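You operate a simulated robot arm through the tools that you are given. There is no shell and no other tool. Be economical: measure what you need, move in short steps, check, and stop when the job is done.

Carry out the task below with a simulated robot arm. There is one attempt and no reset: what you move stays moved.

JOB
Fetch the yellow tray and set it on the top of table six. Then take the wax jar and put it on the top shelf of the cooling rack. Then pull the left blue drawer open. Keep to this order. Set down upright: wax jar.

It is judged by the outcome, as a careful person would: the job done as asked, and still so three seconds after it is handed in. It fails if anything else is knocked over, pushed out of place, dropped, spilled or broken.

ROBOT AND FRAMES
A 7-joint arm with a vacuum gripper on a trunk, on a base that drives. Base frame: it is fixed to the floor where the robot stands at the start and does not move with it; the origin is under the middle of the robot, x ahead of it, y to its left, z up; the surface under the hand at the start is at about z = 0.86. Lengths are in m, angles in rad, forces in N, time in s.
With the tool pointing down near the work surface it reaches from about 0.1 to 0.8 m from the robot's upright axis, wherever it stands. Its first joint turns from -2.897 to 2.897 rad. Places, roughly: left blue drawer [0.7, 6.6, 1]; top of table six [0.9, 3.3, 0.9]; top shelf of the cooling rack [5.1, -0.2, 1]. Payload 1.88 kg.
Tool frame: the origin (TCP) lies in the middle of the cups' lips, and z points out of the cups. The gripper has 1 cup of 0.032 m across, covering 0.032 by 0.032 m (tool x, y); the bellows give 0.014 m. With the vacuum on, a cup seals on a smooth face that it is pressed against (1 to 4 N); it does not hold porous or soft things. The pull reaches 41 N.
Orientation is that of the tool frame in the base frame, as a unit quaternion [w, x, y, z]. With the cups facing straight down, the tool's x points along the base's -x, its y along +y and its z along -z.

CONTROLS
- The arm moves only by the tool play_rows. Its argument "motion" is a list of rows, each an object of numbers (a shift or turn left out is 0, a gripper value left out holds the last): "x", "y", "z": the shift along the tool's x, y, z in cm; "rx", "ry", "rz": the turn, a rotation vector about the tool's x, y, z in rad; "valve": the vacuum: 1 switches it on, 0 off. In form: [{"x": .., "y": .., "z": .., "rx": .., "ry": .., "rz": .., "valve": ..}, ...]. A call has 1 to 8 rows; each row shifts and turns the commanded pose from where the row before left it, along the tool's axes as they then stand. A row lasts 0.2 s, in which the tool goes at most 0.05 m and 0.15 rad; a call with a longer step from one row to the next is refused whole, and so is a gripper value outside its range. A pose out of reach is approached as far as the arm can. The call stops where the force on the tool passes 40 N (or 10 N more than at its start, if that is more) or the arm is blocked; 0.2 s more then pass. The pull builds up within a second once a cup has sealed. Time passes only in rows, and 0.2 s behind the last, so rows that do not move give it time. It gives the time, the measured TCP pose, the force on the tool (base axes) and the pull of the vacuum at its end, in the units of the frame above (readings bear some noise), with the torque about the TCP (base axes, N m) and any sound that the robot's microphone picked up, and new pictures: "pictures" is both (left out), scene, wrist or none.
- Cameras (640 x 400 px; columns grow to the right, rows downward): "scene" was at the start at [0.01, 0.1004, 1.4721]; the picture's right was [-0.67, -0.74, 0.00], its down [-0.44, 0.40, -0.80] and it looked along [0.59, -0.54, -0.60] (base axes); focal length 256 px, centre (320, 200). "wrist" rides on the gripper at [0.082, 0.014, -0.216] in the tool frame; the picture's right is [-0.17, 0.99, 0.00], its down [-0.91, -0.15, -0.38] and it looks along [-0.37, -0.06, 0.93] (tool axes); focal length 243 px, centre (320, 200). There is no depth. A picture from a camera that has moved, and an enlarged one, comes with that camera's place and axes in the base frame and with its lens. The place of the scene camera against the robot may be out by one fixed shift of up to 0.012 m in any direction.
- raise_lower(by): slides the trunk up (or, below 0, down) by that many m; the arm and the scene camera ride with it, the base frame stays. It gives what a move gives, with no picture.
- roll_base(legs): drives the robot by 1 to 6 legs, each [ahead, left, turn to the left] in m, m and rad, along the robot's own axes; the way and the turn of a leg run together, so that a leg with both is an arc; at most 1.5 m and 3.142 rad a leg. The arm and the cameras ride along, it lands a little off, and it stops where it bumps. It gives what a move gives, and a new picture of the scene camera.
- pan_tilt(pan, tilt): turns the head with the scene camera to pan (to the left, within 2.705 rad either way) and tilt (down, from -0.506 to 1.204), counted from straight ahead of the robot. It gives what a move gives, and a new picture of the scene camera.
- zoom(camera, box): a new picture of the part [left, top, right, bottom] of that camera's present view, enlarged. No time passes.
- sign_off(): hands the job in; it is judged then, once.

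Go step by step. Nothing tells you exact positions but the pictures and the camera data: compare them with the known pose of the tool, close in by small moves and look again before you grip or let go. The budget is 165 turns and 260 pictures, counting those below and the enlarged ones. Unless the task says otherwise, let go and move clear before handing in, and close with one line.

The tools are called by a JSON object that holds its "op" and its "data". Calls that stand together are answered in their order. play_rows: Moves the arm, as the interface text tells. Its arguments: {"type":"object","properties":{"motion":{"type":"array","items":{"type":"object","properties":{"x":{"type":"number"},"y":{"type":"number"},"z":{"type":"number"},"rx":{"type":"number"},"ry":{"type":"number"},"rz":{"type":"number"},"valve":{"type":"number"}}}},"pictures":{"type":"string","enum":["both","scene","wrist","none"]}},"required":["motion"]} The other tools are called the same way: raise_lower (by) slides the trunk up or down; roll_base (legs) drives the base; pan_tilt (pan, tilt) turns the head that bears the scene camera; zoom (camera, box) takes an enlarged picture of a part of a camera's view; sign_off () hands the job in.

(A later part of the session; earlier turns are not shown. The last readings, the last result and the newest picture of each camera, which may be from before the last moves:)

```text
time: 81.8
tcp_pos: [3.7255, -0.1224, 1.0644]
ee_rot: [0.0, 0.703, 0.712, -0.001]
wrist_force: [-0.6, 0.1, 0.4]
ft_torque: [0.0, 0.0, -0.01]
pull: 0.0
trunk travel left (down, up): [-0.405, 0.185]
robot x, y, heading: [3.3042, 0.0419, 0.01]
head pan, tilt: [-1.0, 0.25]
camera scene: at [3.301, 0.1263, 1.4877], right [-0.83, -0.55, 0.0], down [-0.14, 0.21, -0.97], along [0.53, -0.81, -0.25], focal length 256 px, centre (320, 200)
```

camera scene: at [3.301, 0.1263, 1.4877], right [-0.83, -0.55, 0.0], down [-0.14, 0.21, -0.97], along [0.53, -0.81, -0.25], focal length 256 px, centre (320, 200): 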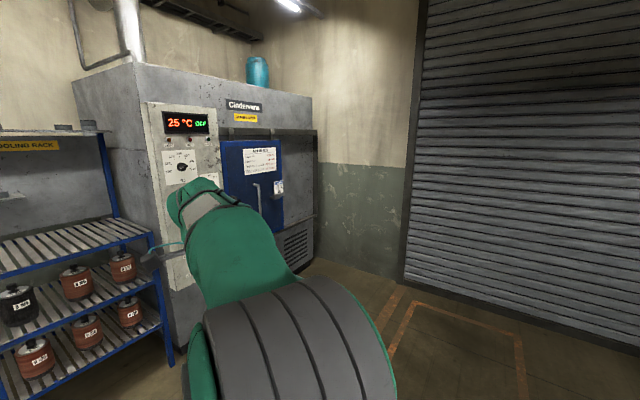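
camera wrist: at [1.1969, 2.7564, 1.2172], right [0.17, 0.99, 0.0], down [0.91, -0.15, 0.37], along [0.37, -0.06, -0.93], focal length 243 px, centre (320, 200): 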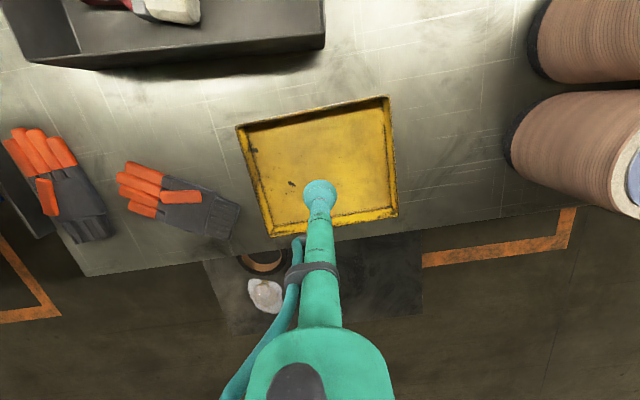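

The slatted shelf at about z = 1.0 is the target. I zoom in on labels to find the wax jar.

{"op": "pan_tilt", "data": {"pan": 0.1, "tilt": 0.4}}

{"op": "zoom", "data": {"camera": "scene", "box": [320, 60, 480, 160]}}

{"op": "zoom", "data": {"camera": "scene", "box": [330, 160, 490, 260]}}

{"op": "zoom", "data": {"camera": "scene", "box": [0, 60, 320, 260]}}

{"op": "pan_tilt", "data": {"pan": 2.6, "tilt": 0.2}}

{"op": "pan_tilt", "data": {"pan": -2.4, "tilt": 0.2}}

```text
time: 83.1
tcp_pos: [3.7269, -0.1227, 1.0636]
ee_rot: [-0.001, 0.703, 0.711, -0.001]
wrist_force: [0.8, -0.4, -0.8]
ft_torque: [0.0, -0.01, -0.01]
pull: 0.0
trunk travel left (down, up): [-0.405, 0.185]
robot x, y, heading: [3.3077, 0.0456, 0.011]
head pan, tilt: [0.099, 0.4]
camera scene: at [3.3416, 0.2145, 1.4738], right [0.11, -0.99, 0.0], down [-0.39, -0.04, -0.92], along [0.92, 0.1, -0.39], focal length 256 px, centre (320, 200)
```

scene: 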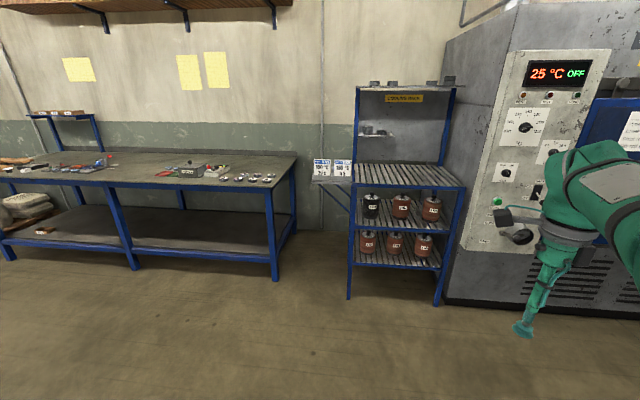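

```text
4.00 times, centred on (400, 110) of scene
camera zoom: at [3.3416, 0.2145, 1.4738], right [0.11, -0.99, 0.0], down [-0.39, -0.04, -0.92], along [0.92, 0.1, -0.39], focal length 1023 px, centre (0, 560)
```

zoom: 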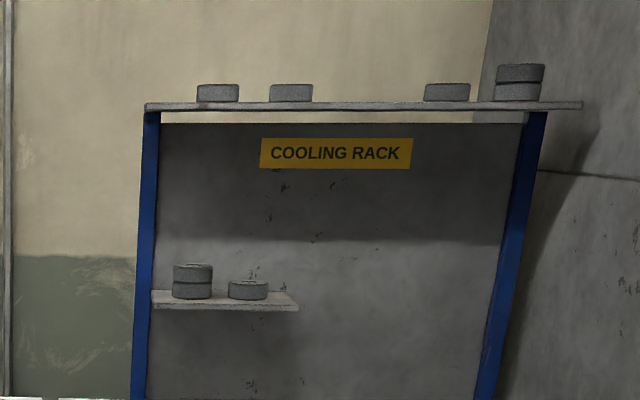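

```text
4.00 times, centred on (410, 210) of scene
camera zoom: at [3.3416, 0.2145, 1.4738], right [0.11, -0.99, 0.0], down [-0.39, -0.04, -0.92], along [0.92, 0.1, -0.39], focal length 1023 px, centre (-40, 160)
```

zoom: 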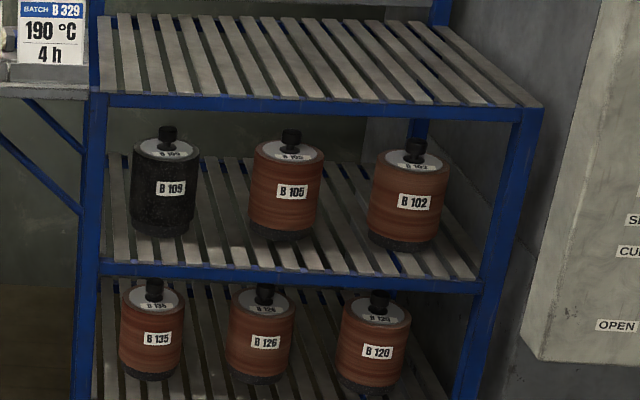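

```text
2.00 times, centred on (160, 160) of scene
camera zoom: at [3.3416, 0.2145, 1.4738], right [0.11, -0.99, 0.0], down [-0.39, -0.04, -0.92], along [0.92, 0.1, -0.39], focal length 512 px, centre (640, 280)
```

zoom: 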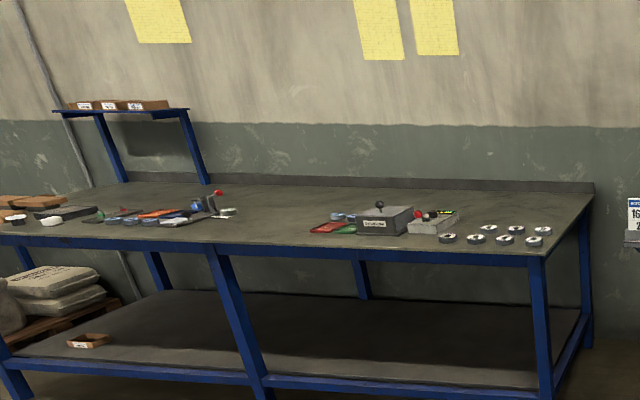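

```text
time: 85.4
tcp_pos: [3.7263, -0.1218, 1.0634]
ee_rot: [-0.001, 0.703, 0.711, 0.0]
wrist_force: [-0.5, 0.2, 0.0]
ft_torque: [0.0, 0.0, -0.01]
pull: 0.2
trunk travel left (down, up): [-0.405, 0.185]
robot x, y, heading: [3.3077, 0.0445, 0.011]
head pan, tilt: [2.601, 0.201]
camera scene: at [3.1691, 0.2512, 1.4923], right [0.5, 0.86, 0.0], down [0.17, -0.1, -0.98], along [-0.85, 0.49, -0.2], focal length 256 px, centre (320, 200)
```

scene: 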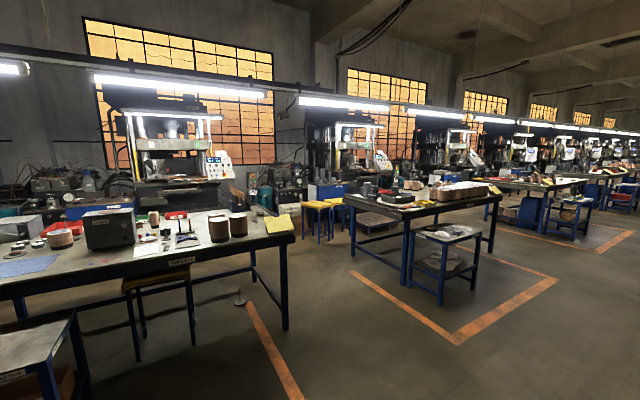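

```text
time: 89.3
tcp_pos: [3.7261, -0.123, 1.0647]
ee_rot: [-0.001, 0.703, 0.711, -0.001]
wrist_force: [-0.8, 0.0, -0.8]
ft_torque: [-0.02, -0.01, 0.0]
pull: 0.2
trunk travel left (down, up): [-0.405, 0.185]
robot x, y, heading: [3.3087, 0.0458, 0.016]
head pan, tilt: [-2.4, 0.201]
camera scene: at [3.1817, 0.1404, 1.4923], right [-0.69, 0.73, 0.0], down [0.15, 0.14, -0.98], along [-0.71, -0.67, -0.2], focal length 256 px, centre (320, 200)
```

scene: 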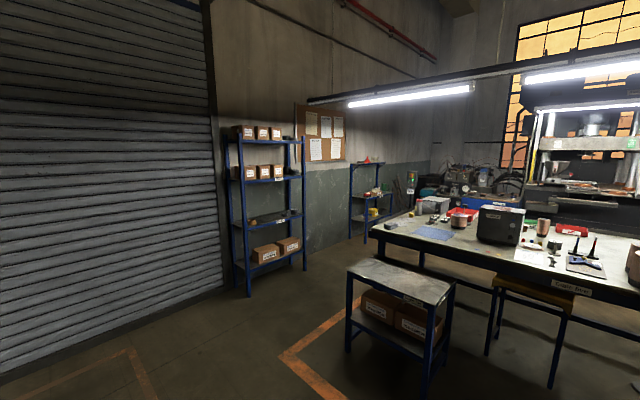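

No wax jar is on the rack. I check table five's far corner, where I saw a red-lidded jar, and the other shelves from here.

{"op": "zoom", "data": {"camera": "scene", "box": [340, 150, 640, 300]}}

{"op": "zoom", "data": {"camera": "scene", "box": [220, 120, 420, 250]}}

{"op": "pan_tilt", "data": {"pan": 1.0, "tilt": 0.2}}

{"op": "zoom", "data": {"camera": "scene", "box": [150, 130, 400, 290]}}

```text
2.13 times, centred on (490, 225) of scene
camera zoom: at [3.1817, 0.1404, 1.4923], right [-0.69, 0.73, 0.0], down [0.15, 0.14, -0.98], along [-0.71, -0.67, -0.2], focal length 546 px, centre (-43, 147)
```

zoom: 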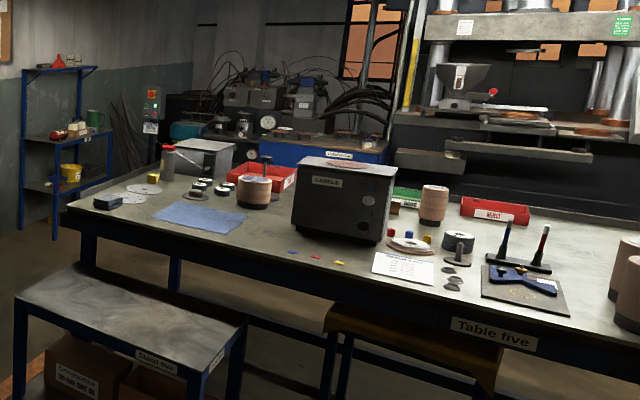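

```text
3.08 times, centred on (320, 185) of scene
camera zoom: at [3.1817, 0.1404, 1.4923], right [-0.69, 0.73, 0.0], down [0.15, 0.14, -0.98], along [-0.71, -0.67, -0.2], focal length 787 px, centre (320, 246)
```

zoom: 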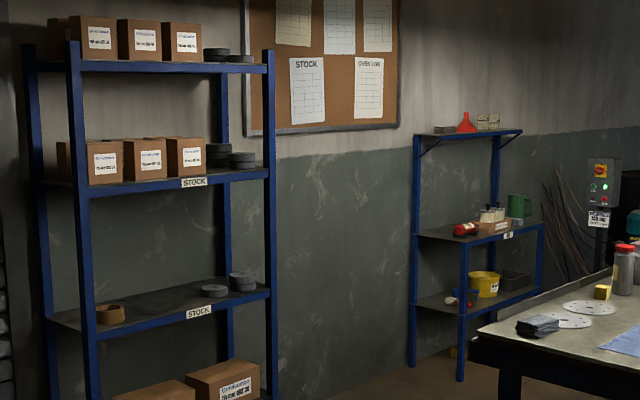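

```text
time: 92.2
tcp_pos: [3.7269, -0.1226, 1.0649]
ee_rot: [0.0, 0.703, 0.711, -0.001]
wrist_force: [-0.9, -0.2, -0.2]
ft_torque: [0.03, -0.01, -0.02]
pull: 0.1
trunk travel left (down, up): [-0.405, 0.185]
robot x, y, heading: [3.3057, 0.0471, 0.013]
head pan, tilt: [1.0, 0.201]
camera scene: at [3.2989, 0.2832, 1.4923], right [0.85, -0.53, 0.0], down [-0.11, -0.17, -0.98], along [0.52, 0.83, -0.2], focal length 256 px, centre (320, 200)
```

scene: 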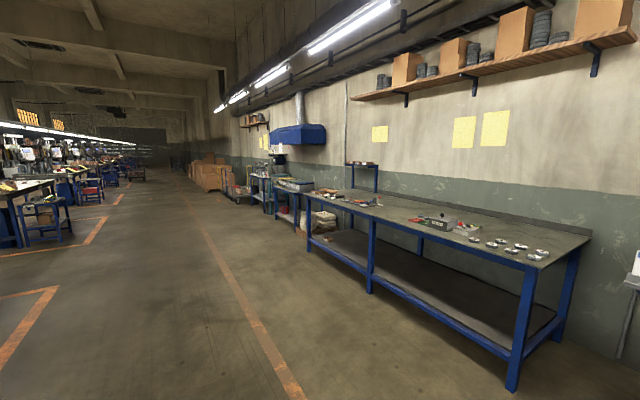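

```text
2.50 times, centred on (275, 210) of scene
camera zoom: at [3.2989, 0.2832, 1.4923], right [0.85, -0.53, 0.0], down [-0.11, -0.17, -0.98], along [0.52, 0.83, -0.2], focal length 639 px, centre (432, 175)
```

zoom: 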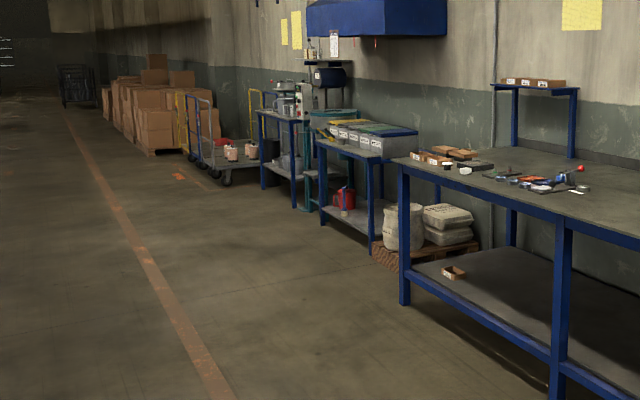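

I drive over towards table five's far end and the corner shelf to read labels.

{"op": "roll_base", "data": {"legs": [[0, 0, 3.12], [0, 1.5, 0], [1.1, 0.15, 0]]}}

{"op": "pan_tilt", "data": {"pan": 0.0, "tilt": 0.35}}

{"op": "pan_tilt", "data": {"pan": 0.25, "tilt": 0.2}}

{"op": "zoom", "data": {"camera": "scene", "box": [210, 130, 410, 255]}}

```text
time: 111.9
tcp_pos: [1.6765, -1.266, 1.0643]
ee_rot: [0.0, -0.674, 0.739, -0.001]
wrist_force: [-0.3, 0.6, 1.0]
ft_torque: [-0.01, -0.01, 0.0]
pull: 0.0
trunk travel left (down, up): [-0.405, 0.185]
robot x, y, heading: [2.0778, -1.4774, 3.053]
head pan, tilt: [1.0, 0.201]
camera scene: at [2.0698, -1.7248, 1.4923], right [-0.79, 0.61, 0.0], down [0.12, 0.16, -0.98], along [-0.6, -0.77, -0.2], focal length 256 px, centre (320, 200)
```

scene: 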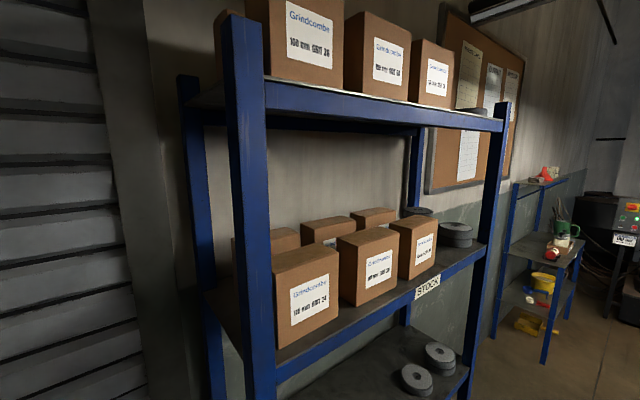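

```text
time: 113.2
tcp_pos: [1.6771, -1.2658, 1.0641]
ee_rot: [0.0, -0.674, 0.739, -0.002]
wrist_force: [0.8, -0.5, 0.3]
ft_torque: [0.01, 0.01, -0.02]
pull: 0.1
trunk travel left (down, up): [-0.405, 0.185]
robot x, y, heading: [2.0726, -1.4774, 3.05]
head pan, tilt: [0.0, 0.351]
camera scene: at [2.0342, -1.6429, 1.4783], right [0.09, 1.0, 0.0], down [0.34, -0.03, -0.94], along [-0.94, 0.08, -0.34], focal length 256 px, centre (320, 200)
```

scene: 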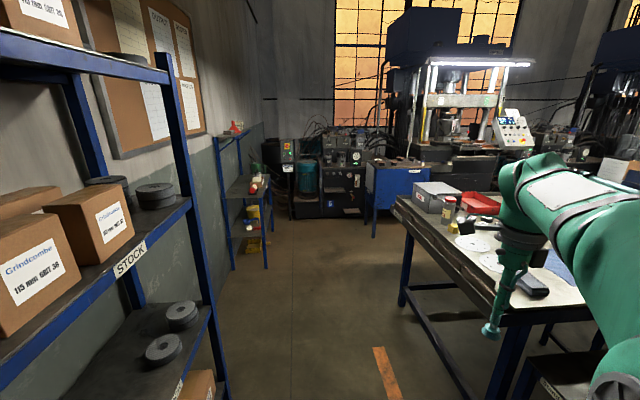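

```text
time: 114.0
tcp_pos: [1.676, -1.2661, 1.0641]
ee_rot: [0.001, -0.674, 0.739, -0.001]
wrist_force: [0.4, 0.1, -0.4]
ft_torque: [-0.01, 0.02, 0.0]
pull: 0.1
trunk travel left (down, up): [-0.405, 0.185]
robot x, y, heading: [2.0768, -1.4773, 3.051]
head pan, tilt: [0.25, 0.201]
camera scene: at [2.0349, -1.6659, 1.4922], right [-0.16, 0.99, 0.0], down [0.2, 0.03, -0.98], along [-0.97, -0.15, -0.2], focal length 256 px, centre (320, 200)
```

scene: 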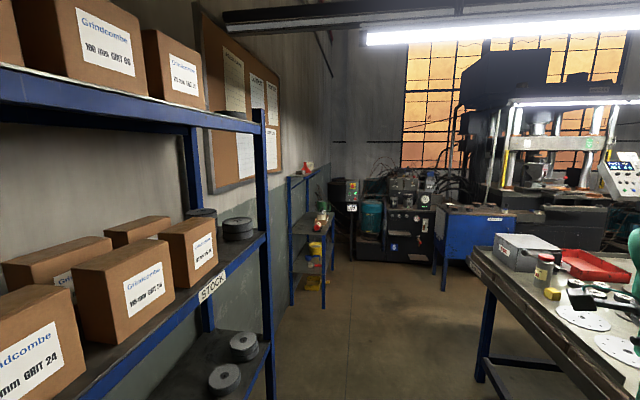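

```text
3.20 times, centred on (310, 192) of scene
camera zoom: at [2.0349, -1.6659, 1.4922], right [-0.16, 0.99, 0.0], down [0.2, 0.03, -0.98], along [-0.97, -0.15, -0.2], focal length 818 px, centre (352, 224)
```

zoom: 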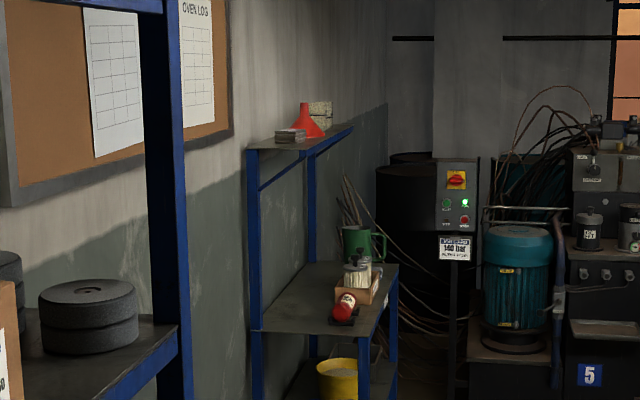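

There is something with a red lid lying on the corner shelf. I drive up the aisle to see it closely.

{"op": "roll_base", "data": {"legs": [[0, 0, 0.09], [1.2, 0.06, 0]]}}

{"op": "pan_tilt", "data": {"pan": 0.35, "tilt": 0.4}}

{"op": "zoom", "data": {"camera": "scene", "box": [220, 140, 420, 265]}}

```text
time: 120.6
tcp_pos: [0.4611, -1.3514, 1.0638]
ee_rot: [0.001, -0.703, 0.711, -0.001]
wrist_force: [0.1, 0.4, -0.1]
ft_torque: [-0.02, -0.01, -0.02]
pull: 0.0
trunk travel left (down, up): [-0.405, 0.185]
robot x, y, heading: [0.8752, -1.5284, 3.132]
head pan, tilt: [0.25, 0.201]
camera scene: at [0.8496, -1.7213, 1.4923], right [-0.24, 0.97, 0.0], down [0.19, 0.05, -0.98], along [-0.95, -0.23, -0.2], focal length 256 px, centre (320, 200)
```

scene: 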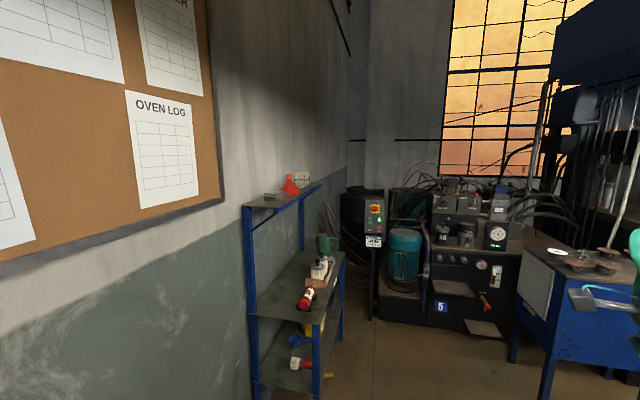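

```text
time: 121.3
tcp_pos: [0.4607, -1.3514, 1.0641]
ee_rot: [0.0, -0.703, 0.711, 0.0]
wrist_force: [0.2, -0.4, 0.2]
ft_torque: [0.0, 0.0, 0.01]
pull: 0.0
trunk travel left (down, up): [-0.405, 0.185]
robot x, y, heading: [0.8772, -1.5278, 3.127]
head pan, tilt: [0.351, 0.4]
camera scene: at [0.8527, -1.7302, 1.4738], right [-0.33, 0.94, 0.0], down [0.37, 0.13, -0.92], along [-0.87, -0.31, -0.39], focal length 256 px, centre (320, 200)
```

scene: 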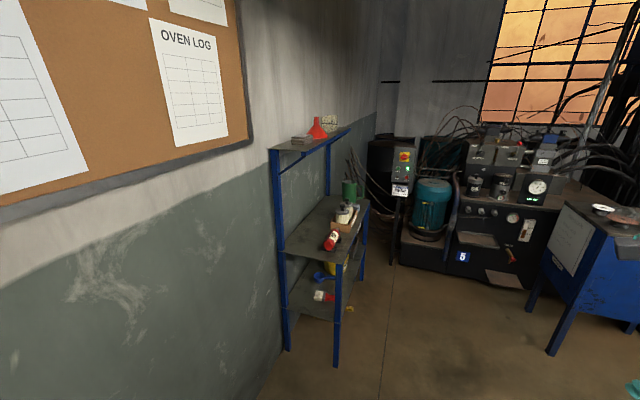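

```text
3.20 times, centred on (320, 202) of scene
camera zoom: at [0.8527, -1.7302, 1.4738], right [-0.33, 0.94, 0.0], down [0.37, 0.13, -0.92], along [-0.87, -0.31, -0.39], focal length 818 px, centre (320, 192)
```

zoom: 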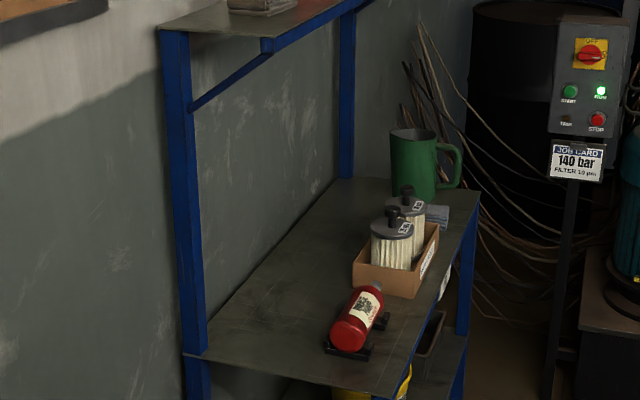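

{"op": "zoom", "data": {"camera": "scene", "box": [312, 218, 360, 258]}}

{"op": "pan_tilt", "data": {"pan": -0.9, "tilt": 0.7}}

```text
10.00 times, centred on (336, 238) of scene
camera zoom: at [0.8527, -1.7302, 1.4738], right [-0.33, 0.94, 0.0], down [0.37, 0.13, -0.92], along [-0.87, -0.31, -0.39], focal length 2558 px, centre (160, -180)
```

zoom: 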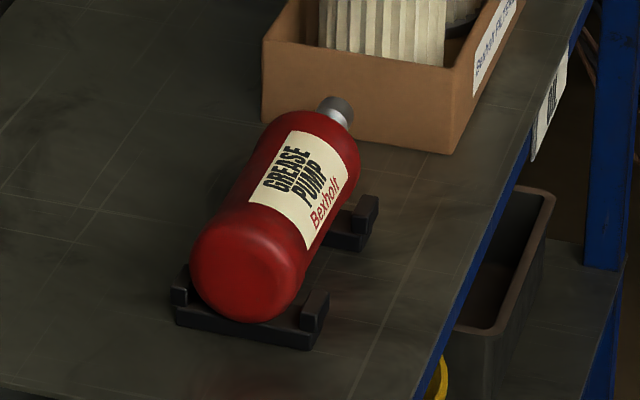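

```text
time: 122.7
tcp_pos: [0.4605, -1.352, 1.0655]
ee_rot: [0.0, -0.702, 0.712, -0.001]
wrist_force: [0.0, 0.2, -0.1]
ft_torque: [-0.03, 0.0, -0.01]
pull: 0.1
trunk travel left (down, up): [-0.405, 0.185]
robot x, y, heading: [0.8775, -1.5289, 3.128]
head pan, tilt: [-0.901, 0.7]
camera scene: at [0.8881, -1.6322, 1.4469], right [0.79, 0.61, 0.0], down [0.39, -0.51, -0.77], along [-0.47, 0.6, -0.64], focal length 256 px, centre (320, 200)
```

scene: 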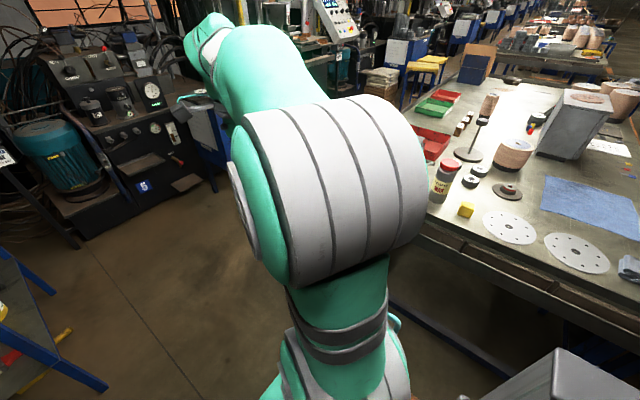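

{"op": "zoom", "data": {"camera": "scene", "box": [410, 140, 490, 220]}}

{"op": "zoom", "data": {"camera": "scene", "box": [430, 80, 640, 210]}}

```text
5.00 times, centred on (450, 180) of scene
camera zoom: at [0.8881, -1.6322, 1.4469], right [0.79, 0.61, 0.0], down [0.39, -0.51, -0.77], along [-0.47, 0.6, -0.64], focal length 1279 px, centre (-330, 300)
```

zoom: 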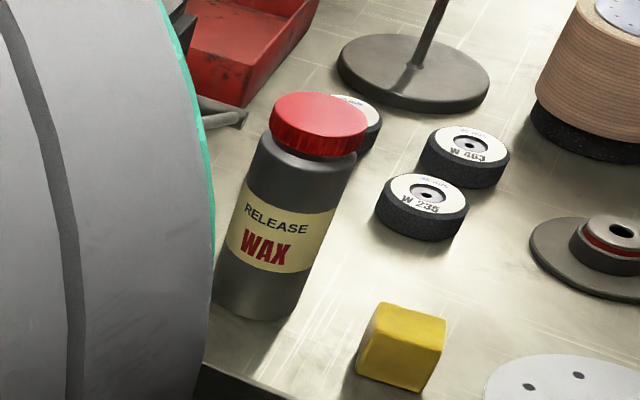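

```text
3.05 times, centred on (535, 145) of scene
camera zoom: at [0.8881, -1.6322, 1.4469], right [0.79, 0.61, 0.0], down [0.39, -0.51, -0.77], along [-0.47, 0.6, -0.64], focal length 780 px, centre (-335, 368)
```

zoom: 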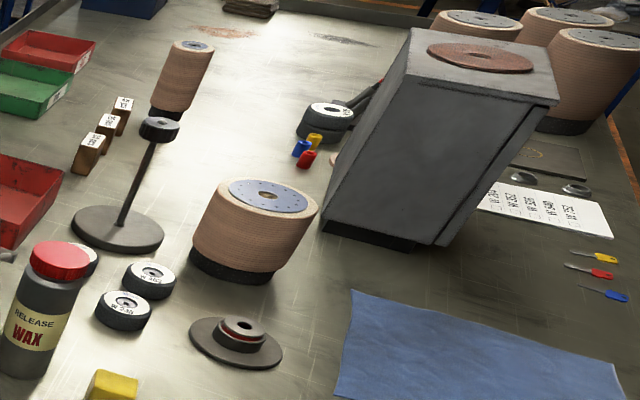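

The wax jar ("Release wax", red lid) is on table five at about [0.85, -0.785], with its lid at z ≈ 1.03. I raise the trunk and turn to face it.

{"op": "raise_lower", "data": {"by": 0.12}}

{"op": "roll_base", "data": {"legs": [[0, 0, -1.557], [0.08, 0, 0]]}}

{"op": "pan_tilt", "data": {"pan": 0.0, "tilt": 0.75}}

{"op": "play_rows", "data": {"motion": [{}], "pictures": "wrist"}}

```text
time: 124.2
tcp_pos: [0.4611, -1.3507, 1.184]
ee_rot: [0.001, -0.703, 0.712, -0.001]
wrist_force: [0.1, 0.3, -1.1]
ft_torque: [-0.01, 0.03, -0.01]
pull: 0.0
trunk travel left (down, up): [-0.525, 0.065]
robot x, y, heading: [0.8756, -1.5282, 3.124]
head pan, tilt: [-0.901, 0.7]
```

```text
time: 129.1
tcp_pos: [1.0574, -1.0334, 1.1836]
ee_rot: [0.0, 0.006, 1.0, -0.001]
wrist_force: [0.1, -0.6, -0.1]
ft_torque: [0.0, 0.02, 0.01]
pull: 0.0
trunk travel left (down, up): [-0.525, 0.065]
robot x, y, heading: [0.8785, -1.4498, 1.562]
head pan, tilt: [-0.901, 0.7]
camera scene: at [0.7858, -1.4602, 1.5669], right [0.61, -0.79, 0.0], down [-0.51, -0.39, -0.76], along [0.61, 0.47, -0.64], focal length 256 px, centre (320, 200)
```

scene: 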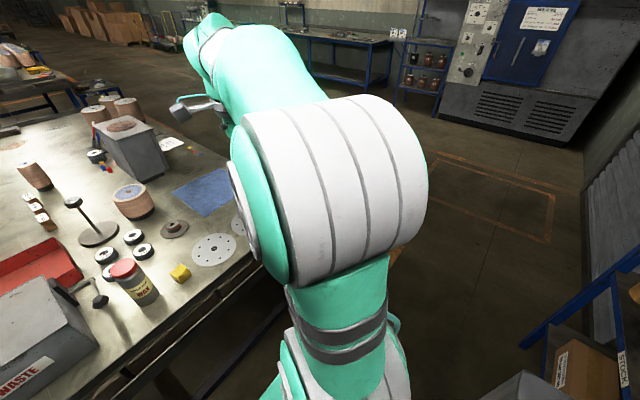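

```text
time: 130.3
tcp_pos: [1.0557, -1.0328, 1.1841]
ee_rot: [-0.001, 0.007, 1.0, -0.001]
wrist_force: [0.4, -0.5, 0.2]
ft_torque: [0.0, 0.01, -0.03]
pull: 0.1
trunk travel left (down, up): [-0.525, 0.065]
robot x, y, heading: [0.8781, -1.4491, 1.557]
head pan, tilt: [0.0, 0.75]
camera scene: at [0.7195, -1.4297, 1.5626], right [1.0, -0.01, 0.0], down [-0.01, -0.68, -0.73], along [0.01, 0.73, -0.68], focal length 256 px, centre (320, 200)
```

scene: 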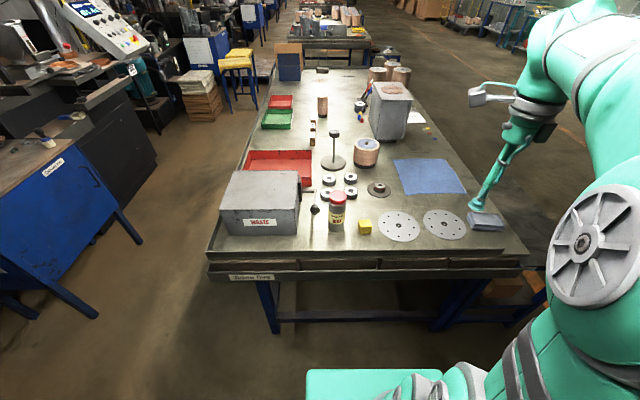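

```text
time: 130.7
tcp_pos: [1.0566, -1.0342, 1.184]
ee_rot: [0.0, 0.006, 1.0, -0.001]
wrist_force: [0.3, -0.4, 0.2]
ft_torque: [0.01, 0.02, 0.01]
pull: 0.0
trunk travel left (down, up): [-0.525, 0.065]
robot x, y, heading: [0.8797, -1.4483, 1.558]
head pan, tilt: [0.0, 0.75]
camera wrist: at [0.9747, -1.0187, 1.4003], right [0.18, 0.98, 0.0], down [0.91, -0.16, 0.37], along [0.37, -0.07, -0.93], focal length 243 px, centre (320, 200)
```

wrist: 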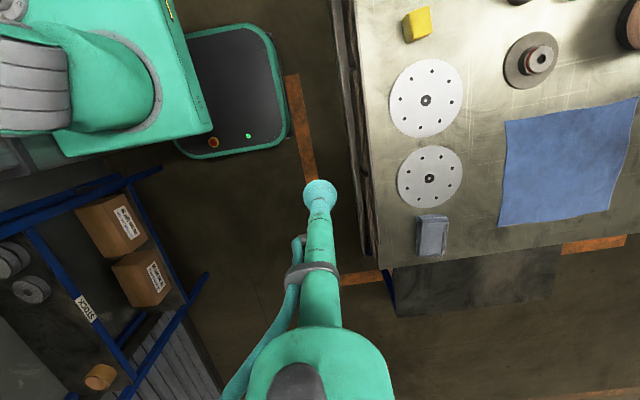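

The jar is at about [0.78, -0.815]. I bring the cup above it at this height and look.

{"op": "play_rows", "data": {"motion": [{"x": 3.4, "y": 2.7}, {"x": 3.4, "y": 2.7}, {"x": 3.4, "y": 2.7}, {"x": 3.4, "y": 2.7}, {"x": 3.4, "y": 2.7}, {"x": 3.4, "y": 2.7}, {"x": 3.4, "y": 2.7}, {"x": 3.4, "y": 2.7}]}}

```text
time: 132.5
tcp_pos: [0.7858, -0.815, 1.1839]
ee_rot: [0.0, 0.006, 1.0, -0.001]
wrist_force: [-1.2, -0.5, -0.7]
ft_torque: [0.01, 0.01, 0.0]
pull: 0.0
trunk travel left (down, up): [-0.525, 0.065]
robot x, y, heading: [0.8777, -1.4475, 1.558]
head pan, tilt: [0.0, 0.75]
camera scene: at [0.7193, -1.4292, 1.5626], right [1.0, -0.01, 0.0], down [-0.01, -0.68, -0.73], along [0.01, 0.73, -0.68], focal length 256 px, centre (320, 200)
camera wrist: at [0.7034, -0.7993, 1.4002], right [0.18, 0.98, 0.0], down [0.91, -0.16, 0.37], along [0.37, -0.07, -0.93], focal length 243 px, centre (320, 200)
```

scene: 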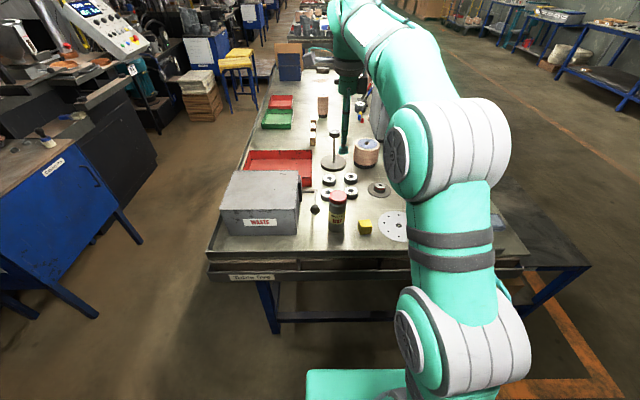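
wrist: 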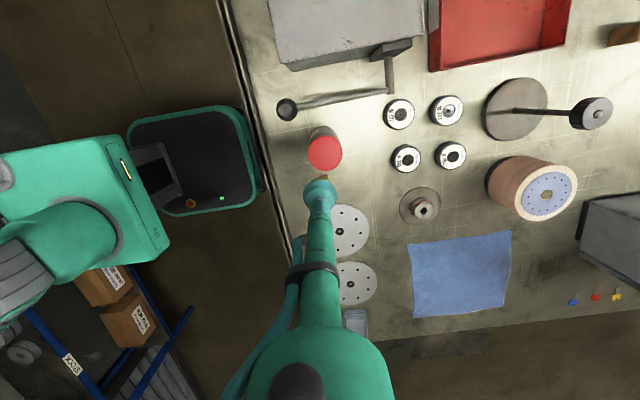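

{"op": "play_rows", "data": {"motion": [{"x": 0.6, "y": 0.7, "z": 4}, {"z": 4}, {"z": 4}]}}

```text
time: 133.3
tcp_pos: [0.7799, -0.8048, 1.0641]
ee_rot: [-0.001, 0.006, 1.0, -0.001]
wrist_force: [-0.1, 0.2, 0.7]
ft_torque: [-0.01, 0.03, -0.01]
pull: 0.2
trunk travel left (down, up): [-0.525, 0.065]
robot x, y, heading: [0.8776, -1.4495, 1.559]
head pan, tilt: [0.0, 0.75]
camera scene: at [0.7194, -1.4296, 1.5627], right [1.0, -0.01, 0.0], down [-0.01, -0.68, -0.73], along [0.01, 0.73, -0.68], focal length 256 px, centre (320, 200)
camera wrist: at [0.6971, -0.7889, 1.2806], right [0.18, 0.98, 0.0], down [0.91, -0.17, 0.37], along [0.37, -0.07, -0.93], focal length 243 px, centre (320, 200)
```

scene: 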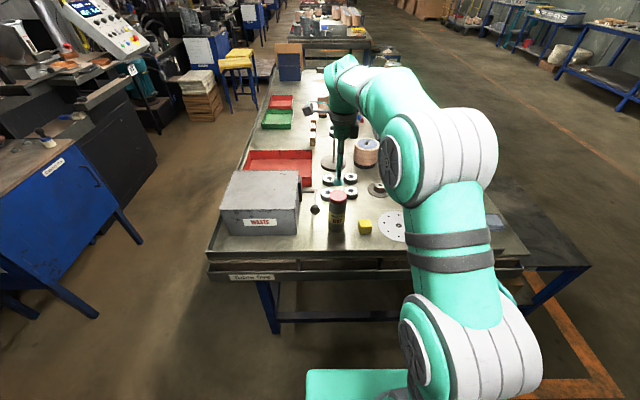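
wrist: 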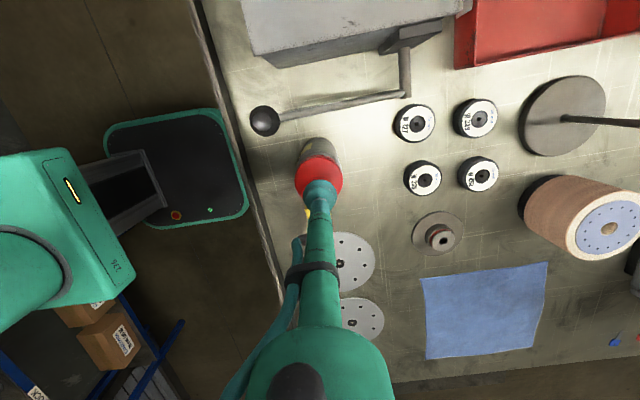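

Well aligned with the lid. I switch the vacuum on and descend slowly.

{"op": "play_rows", "data": {"motion": [{"x": 0.3, "z": 2, "valve": 1}, {"z": 1}, {"z": 0.5}, {"z": 0.5}, {"z": 0.4}, {"z": 0.4}], "pictures": "wrist"}}

```text
time: 134.7
tcp_pos: [0.7789, -0.8075, 1.0139]
ee_rot: [-0.001, 0.006, 1.0, -0.002]
wrist_force: [-0.2, 0.1, -3.0]
ft_torque: [-0.01, 0.06, -0.02]
pull: 40.4
trunk travel left (down, up): [-0.525, 0.065]
robot x, y, heading: [0.8809, -1.4486, 1.557]
head pan, tilt: [0.0, 0.75]
camera wrist: at [0.6964, -0.7917, 1.2307], right [0.18, 0.98, 0.0], down [0.91, -0.16, 0.37], along [0.37, -0.07, -0.93], focal length 243 px, centre (320, 200)
```

wrist: 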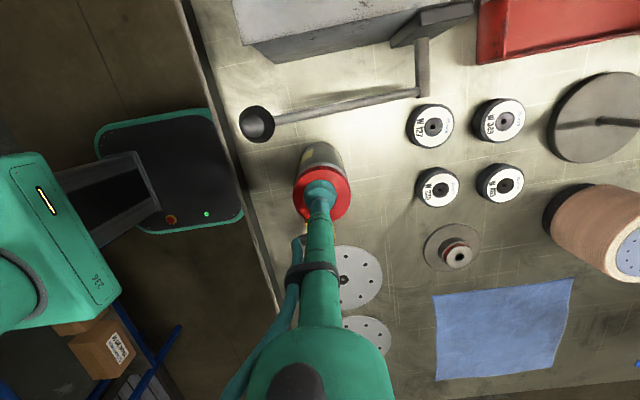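

Sealed with pull 40. I lift slowly and check that the whole jar comes up.

{"op": "play_rows", "data": {"motion": [{"z": -0.5}, {"z": -1}, {"z": -2}, {"z": -3}, {"z": -3}, {"z": -3}, {"z": -3}, {}]}}

```text
time: 136.5
tcp_pos: [0.7774, -0.8067, 1.1714]
ee_rot: [0.001, 0.006, 1.0, -0.001]
wrist_force: [0.2, -0.2, -3.9]
ft_torque: [0.01, -0.04, 0.01]
pull: 40.7
trunk travel left (down, up): [-0.525, 0.065]
robot x, y, heading: [0.881, -1.4467, 1.559]
head pan, tilt: [0.0, 0.75]
camera scene: at [0.7194, -1.4296, 1.5626], right [1.0, -0.01, 0.0], down [-0.01, -0.68, -0.73], along [0.01, 0.73, -0.68], focal length 256 px, centre (320, 200)
camera wrist: at [0.6956, -0.7908, 1.3868], right [0.18, 0.98, 0.0], down [0.91, -0.16, 0.37], along [0.37, -0.07, -0.93], focal length 243 px, centre (320, 200)
```

scene: 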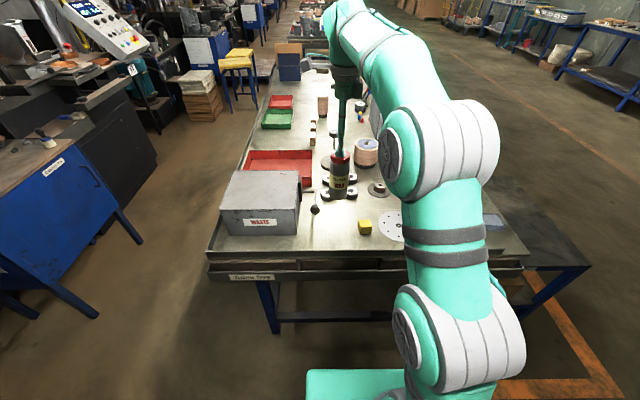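
wrist: 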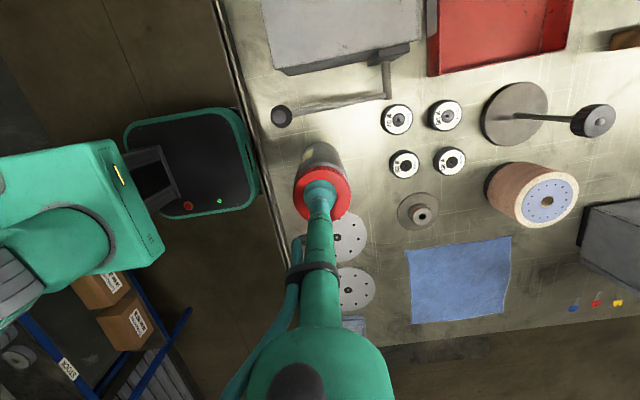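

The whole jar is up. I pull it in and drive the long way round to the cooling rack.

{"op": "play_rows", "data": {"motion": [{"y": -4}, {"y": -4.5}, {"y": -4.5}, {"y": -4.5}, {"y": -4.5}, {"y": -4.5}, {"y": -2}], "pictures": "none"}}

{"op": "roll_base", "data": {"legs": [[-0.08, 0, 0.0], [0, -1.4, 0], [0, -1.1, 0], [0, 0, -1.56]]}}

{"op": "pan_tilt", "data": {"pan": 0.5, "tilt": 0.4}}

```text
time: 138.1
tcp_pos: [0.7732, -1.0925, 1.1712]
ee_rot: [-0.001, 0.006, 1.0, -0.001]
wrist_force: [-0.2, -1.2, -3.4]
ft_torque: [0.01, 0.02, 0.02]
pull: 40.7
trunk travel left (down, up): [-0.525, 0.065]
robot x, y, heading: [0.8784, -1.4495, 1.559]
head pan, tilt: [0.0, 0.75]
```

```text
time: 154.8
tcp_pos: [3.7518, -1.43, 1.1709]
ee_rot: [-0.001, 0.706, 0.708, -0.001]
wrist_force: [-0.1, 0.1, -4.2]
ft_torque: [-0.03, 0.03, -0.01]
pull: 40.3
trunk travel left (down, up): [-0.525, 0.065]
robot x, y, heading: [3.3929, -1.5355, 0.007]
head pan, tilt: [0.0, 0.75]
camera scene: at [3.4221, -1.3803, 1.5626], right [0.0, -1.0, 0.0], down [-0.68, 0.0, -0.73], along [0.73, 0.0, -0.68], focal length 256 px, centre (320, 200)
```

scene: 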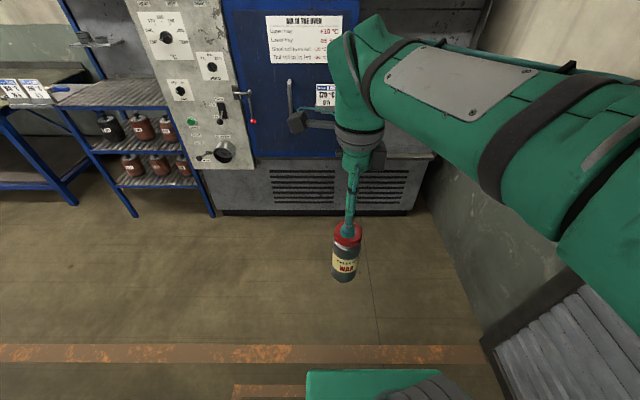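

```text
time: 155.8
tcp_pos: [3.7513, -1.4296, 1.1713]
ee_rot: [-0.001, 0.706, 0.709, 0.0]
wrist_force: [-0.6, -0.4, -3.3]
ft_torque: [0.03, 0.0, -0.01]
pull: 40.7
trunk travel left (down, up): [-0.525, 0.065]
robot x, y, heading: [3.3939, -1.5386, 0.001]
head pan, tilt: [0.499, 0.4]
camera scene: at [3.4204, -1.3361, 1.5937], right [0.48, -0.88, 0.0], down [-0.34, -0.19, -0.92], along [0.81, 0.44, -0.39], focal length 256 px, centre (320, 200)
```

scene: 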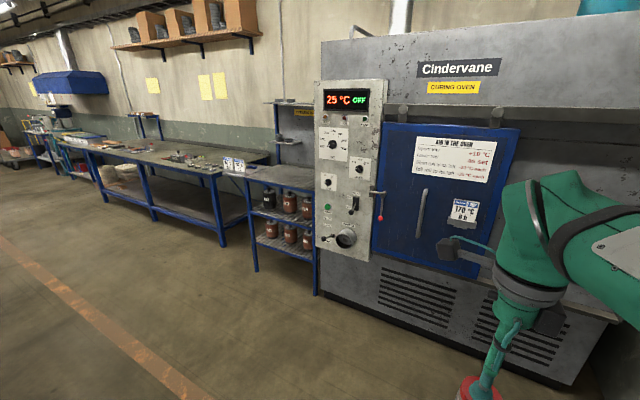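

{"op": "roll_base", "data": {"legs": [[0, 1.3, 0], [0.5, 0, 0]]}}

{"op": "pan_tilt", "data": {"pan": -0.15, "tilt": 0.4}}

```text
time: 164.7
tcp_pos: [4.2368, -0.1474, 1.1705]
ee_rot: [-0.001, 0.702, 0.712, -0.001]
wrist_force: [-0.3, -0.5, -3.4]
ft_torque: [0.02, -0.02, -0.03]
pull: 40.3
trunk travel left (down, up): [-0.525, 0.065]
robot x, y, heading: [3.8797, -0.2583, 0.011]
head pan, tilt: [0.499, 0.4]
camera scene: at [3.9051, -0.0567, 1.5937], right [0.49, -0.87, 0.0], down [-0.34, -0.19, -0.92], along [0.8, 0.45, -0.39], focal length 256 px, centre (320, 200)
```

scene: 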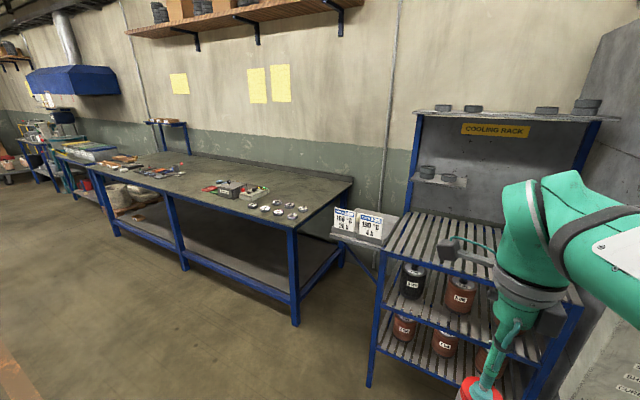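

```text
time: 165.7
tcp_pos: [4.2364, -0.1481, 1.1718]
ee_rot: [0.0, 0.702, 0.712, 0.0]
wrist_force: [0.4, -0.7, -3.8]
ft_torque: [-0.02, 0.01, 0.02]
pull: 41.0
trunk travel left (down, up): [-0.525, 0.065]
robot x, y, heading: [3.8808, -0.2616, 0.014]
head pan, tilt: [-0.15, 0.4]
camera scene: at [3.9161, -0.1147, 1.5937], right [-0.13, -0.99, 0.0], down [-0.39, 0.05, -0.92], along [0.91, -0.12, -0.39], focal length 256 px, centre (320, 200)
```

scene: 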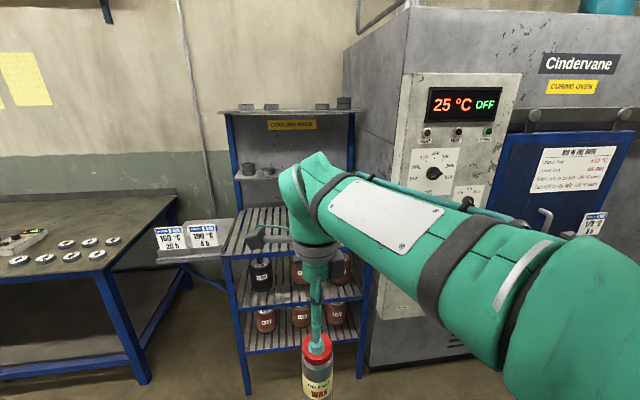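

The rack's top shelf spans roughly x 4.88–5.33, y -0.45 to 0.15, z ≈ 0.96–1.0. I raise the trunk so the jar clears its edge and drive closer.

{"op": "raise_lower", "data": {"by": 0.06}}

{"op": "roll_base", "data": {"legs": [[0.43, 0, -0.01]]}}

{"op": "pan_tilt", "data": {"pan": 0.1, "tilt": 0.6}}

{"op": "play_rows", "data": {"motion": [{}], "pictures": "wrist"}}

```text
time: 166.7
tcp_pos: [4.2374, -0.1467, 1.2307]
ee_rot: [-0.001, 0.702, 0.712, 0.0]
wrist_force: [1.0, 0.1, -2.5]
ft_torque: [0.03, 0.02, 0.02]
pull: 40.6
trunk travel left (down, up): [-0.585, 0.005]
robot x, y, heading: [3.8819, -0.2625, 0.012]
head pan, tilt: [-0.15, 0.4]
```

```text
time: 169.3
tcp_pos: [4.665, -0.1474, 1.2303]
ee_rot: [-0.001, 0.707, 0.708, -0.001]
wrist_force: [-0.2, -0.4, -4.3]
ft_torque: [0.01, 0.02, -0.02]
pull: 40.3
trunk travel left (down, up): [-0.585, 0.005]
robot x, y, heading: [4.3105, -0.2566, 0.001]
head pan, tilt: [-0.15, 0.4]
camera scene: at [4.3449, -0.1117, 1.6537], right [-0.15, -0.99, 0.0], down [-0.39, 0.06, -0.92], along [0.91, -0.14, -0.39], focal length 256 px, centre (320, 200)
```

scene: 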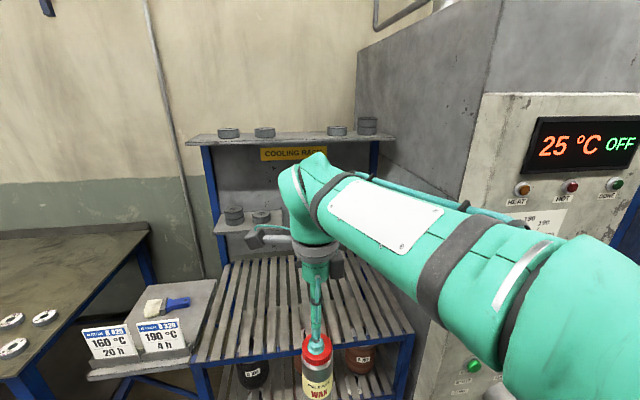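

```text
time: 170.1
tcp_pos: [4.6638, -0.149, 1.2306]
ee_rot: [-0.001, 0.707, 0.707, -0.001]
wrist_force: [0.0, -0.4, -4.2]
ft_torque: [0.0, -0.01, 0.05]
pull: 40.6
trunk travel left (down, up): [-0.585, 0.005]
robot x, y, heading: [4.3068, -0.2608, 0.005]
head pan, tilt: [0.099, 0.6]
camera scene: at [4.3409, -0.0891, 1.6356], right [0.1, -0.99, 0.0], down [-0.56, -0.06, -0.83], along [0.82, 0.08, -0.56], focal length 256 px, centre (320, 200)
```

scene: 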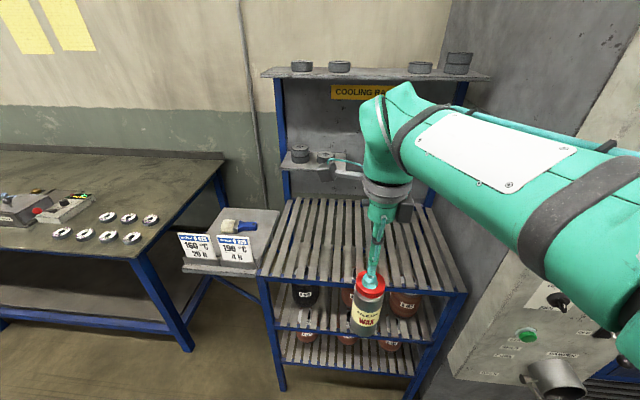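

```text
time: 170.5
tcp_pos: [4.6644, -0.1489, 1.2308]
ee_rot: [-0.001, 0.707, 0.708, 0.0]
wrist_force: [-0.3, -0.3, -3.8]
ft_torque: [0.03, -0.04, 0.01]
pull: 41.1
trunk travel left (down, up): [-0.585, 0.005]
robot x, y, heading: [4.3099, -0.2559, -0.001]
head pan, tilt: [0.099, 0.6]
camera wrist: at [4.6787, -0.0662, 1.4469], right [0.99, -0.16, 0.0], down [-0.15, -0.91, 0.37], along [-0.06, -0.37, -0.93], focal length 243 px, centre (320, 200)
```

wrist: 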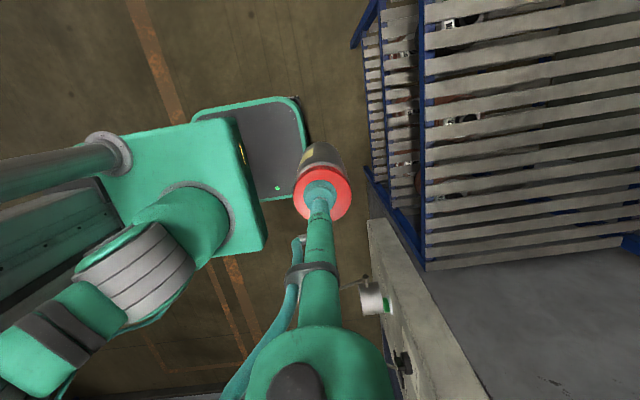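

The top shelf is at z ≈ 0.96 with its front edge at x ≈ 4.865. I extend the jar over the shelf to x ≈ 4.99.

{"op": "play_rows", "data": {"motion": [{"y": 4}, {"y": 4.7}, {"y": 4.7}, {"y": 4.7}, {"y": 4.7}, {"y": 4.7}, {"y": 4.7}]}}

```text
time: 172.1
tcp_pos: [4.9887, -0.1477, 1.2267]
ee_rot: [-0.003, 0.707, 0.707, -0.003]
wrist_force: [1.6, 0.9, -5.2]
ft_torque: [0.02, 0.08, 0.02]
pull: 40.5
trunk travel left (down, up): [-0.585, 0.005]
robot x, y, heading: [4.3061, -0.2556, 0.002]
head pan, tilt: [0.099, 0.6]
camera scene: at [4.3435, -0.0887, 1.6353], right [0.1, -0.99, 0.0], down [-0.56, -0.06, -0.82], along [0.82, 0.08, -0.57], focal length 256 px, centre (320, 200)
camera wrist: at [5.0039, -0.0659, 1.4428], right [0.99, -0.16, -0.01], down [-0.15, -0.91, 0.38], along [-0.07, -0.37, -0.93], focal length 243 px, centre (320, 200)
```

scene: 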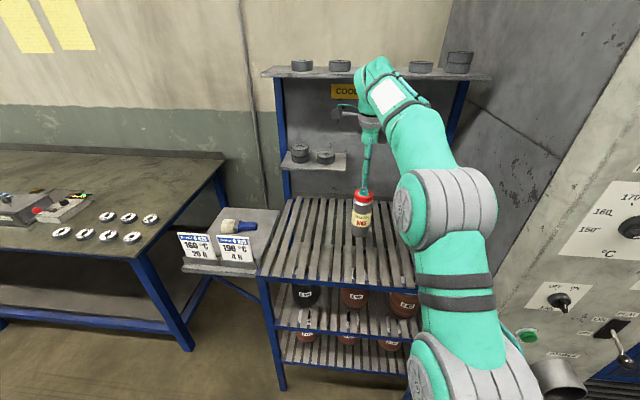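
wrist: 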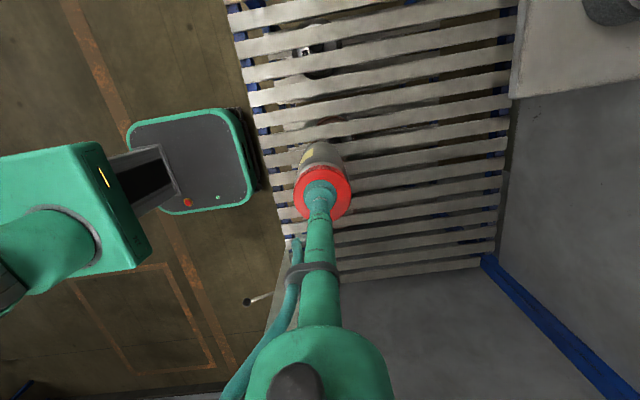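

The jar is over the shelf, so I lower it gently.

{"op": "play_rows", "data": {"motion": [{"z": 3}, {"z": 3}, {"z": 2}, {"z": 0.7}, {"z": 0.5}, {"z": 0.4}]}}

```text
time: 173.5
tcp_pos: [4.9868, -0.1494, 1.1327]
ee_rot: [-0.001, 0.706, 0.708, -0.002]
wrist_force: [0.7, 0.6, -4.7]
ft_torque: [-0.01, 0.01, -0.01]
pull: 40.7
trunk travel left (down, up): [-0.585, 0.005]
robot x, y, heading: [4.3069, -0.2578, 0.008]
head pan, tilt: [0.099, 0.6]
camera scene: at [4.3412, -0.089, 1.6355], right [0.1, -0.99, 0.0], down [-0.56, -0.06, -0.82], along [0.82, 0.08, -0.57], focal length 256 px, centre (320, 200)
camera wrist: at [5.0005, -0.0659, 1.3492], right [0.99, -0.16, 0.0], down [-0.15, -0.91, 0.37], along [-0.06, -0.37, -0.93], focal length 243 px, centre (320, 200)
```

scene: 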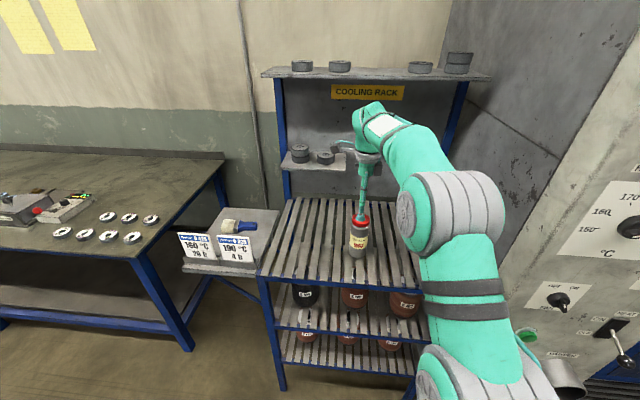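
wrist: 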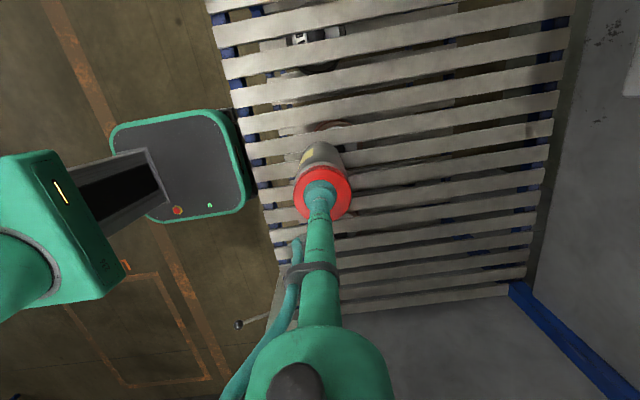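

{"op": "play_rows", "data": {"motion": [{"z": 0.5}, {"z": 0.4}, {"z": 0.4}, {}], "pictures": "none"}}

```text
time: 174.5
tcp_pos: [4.9865, -0.1476, 1.1217]
ee_rot: [0.0, 0.707, 0.707, 0.0]
wrist_force: [-0.2, 0.6, -4.6]
ft_torque: [-0.01, 0.01, 0.02]
pull: 40.5
trunk travel left (down, up): [-0.585, 0.005]
robot x, y, heading: [4.3053, -0.2569, -0.001]
head pan, tilt: [0.099, 0.6]
```

{"op": "play_rows", "data": {"motion": [{"z": 0.4}, {"z": 0.3}, {"z": 0.3}, {}], "pictures": "none"}}

```text
time: 175.5
tcp_pos: [4.9851, -0.1473, 1.1121]
ee_rot: [-0.001, 0.706, 0.708, 0.0]
wrist_force: [-1.5, 0.2, 6.1]
ft_torque: [-0.05, -0.03, -0.01]
pull: 40.9
trunk travel left (down, up): [-0.585, 0.005]
robot x, y, heading: [4.305, -0.2533, -0.002]
head pan, tilt: [0.099, 0.6]
```

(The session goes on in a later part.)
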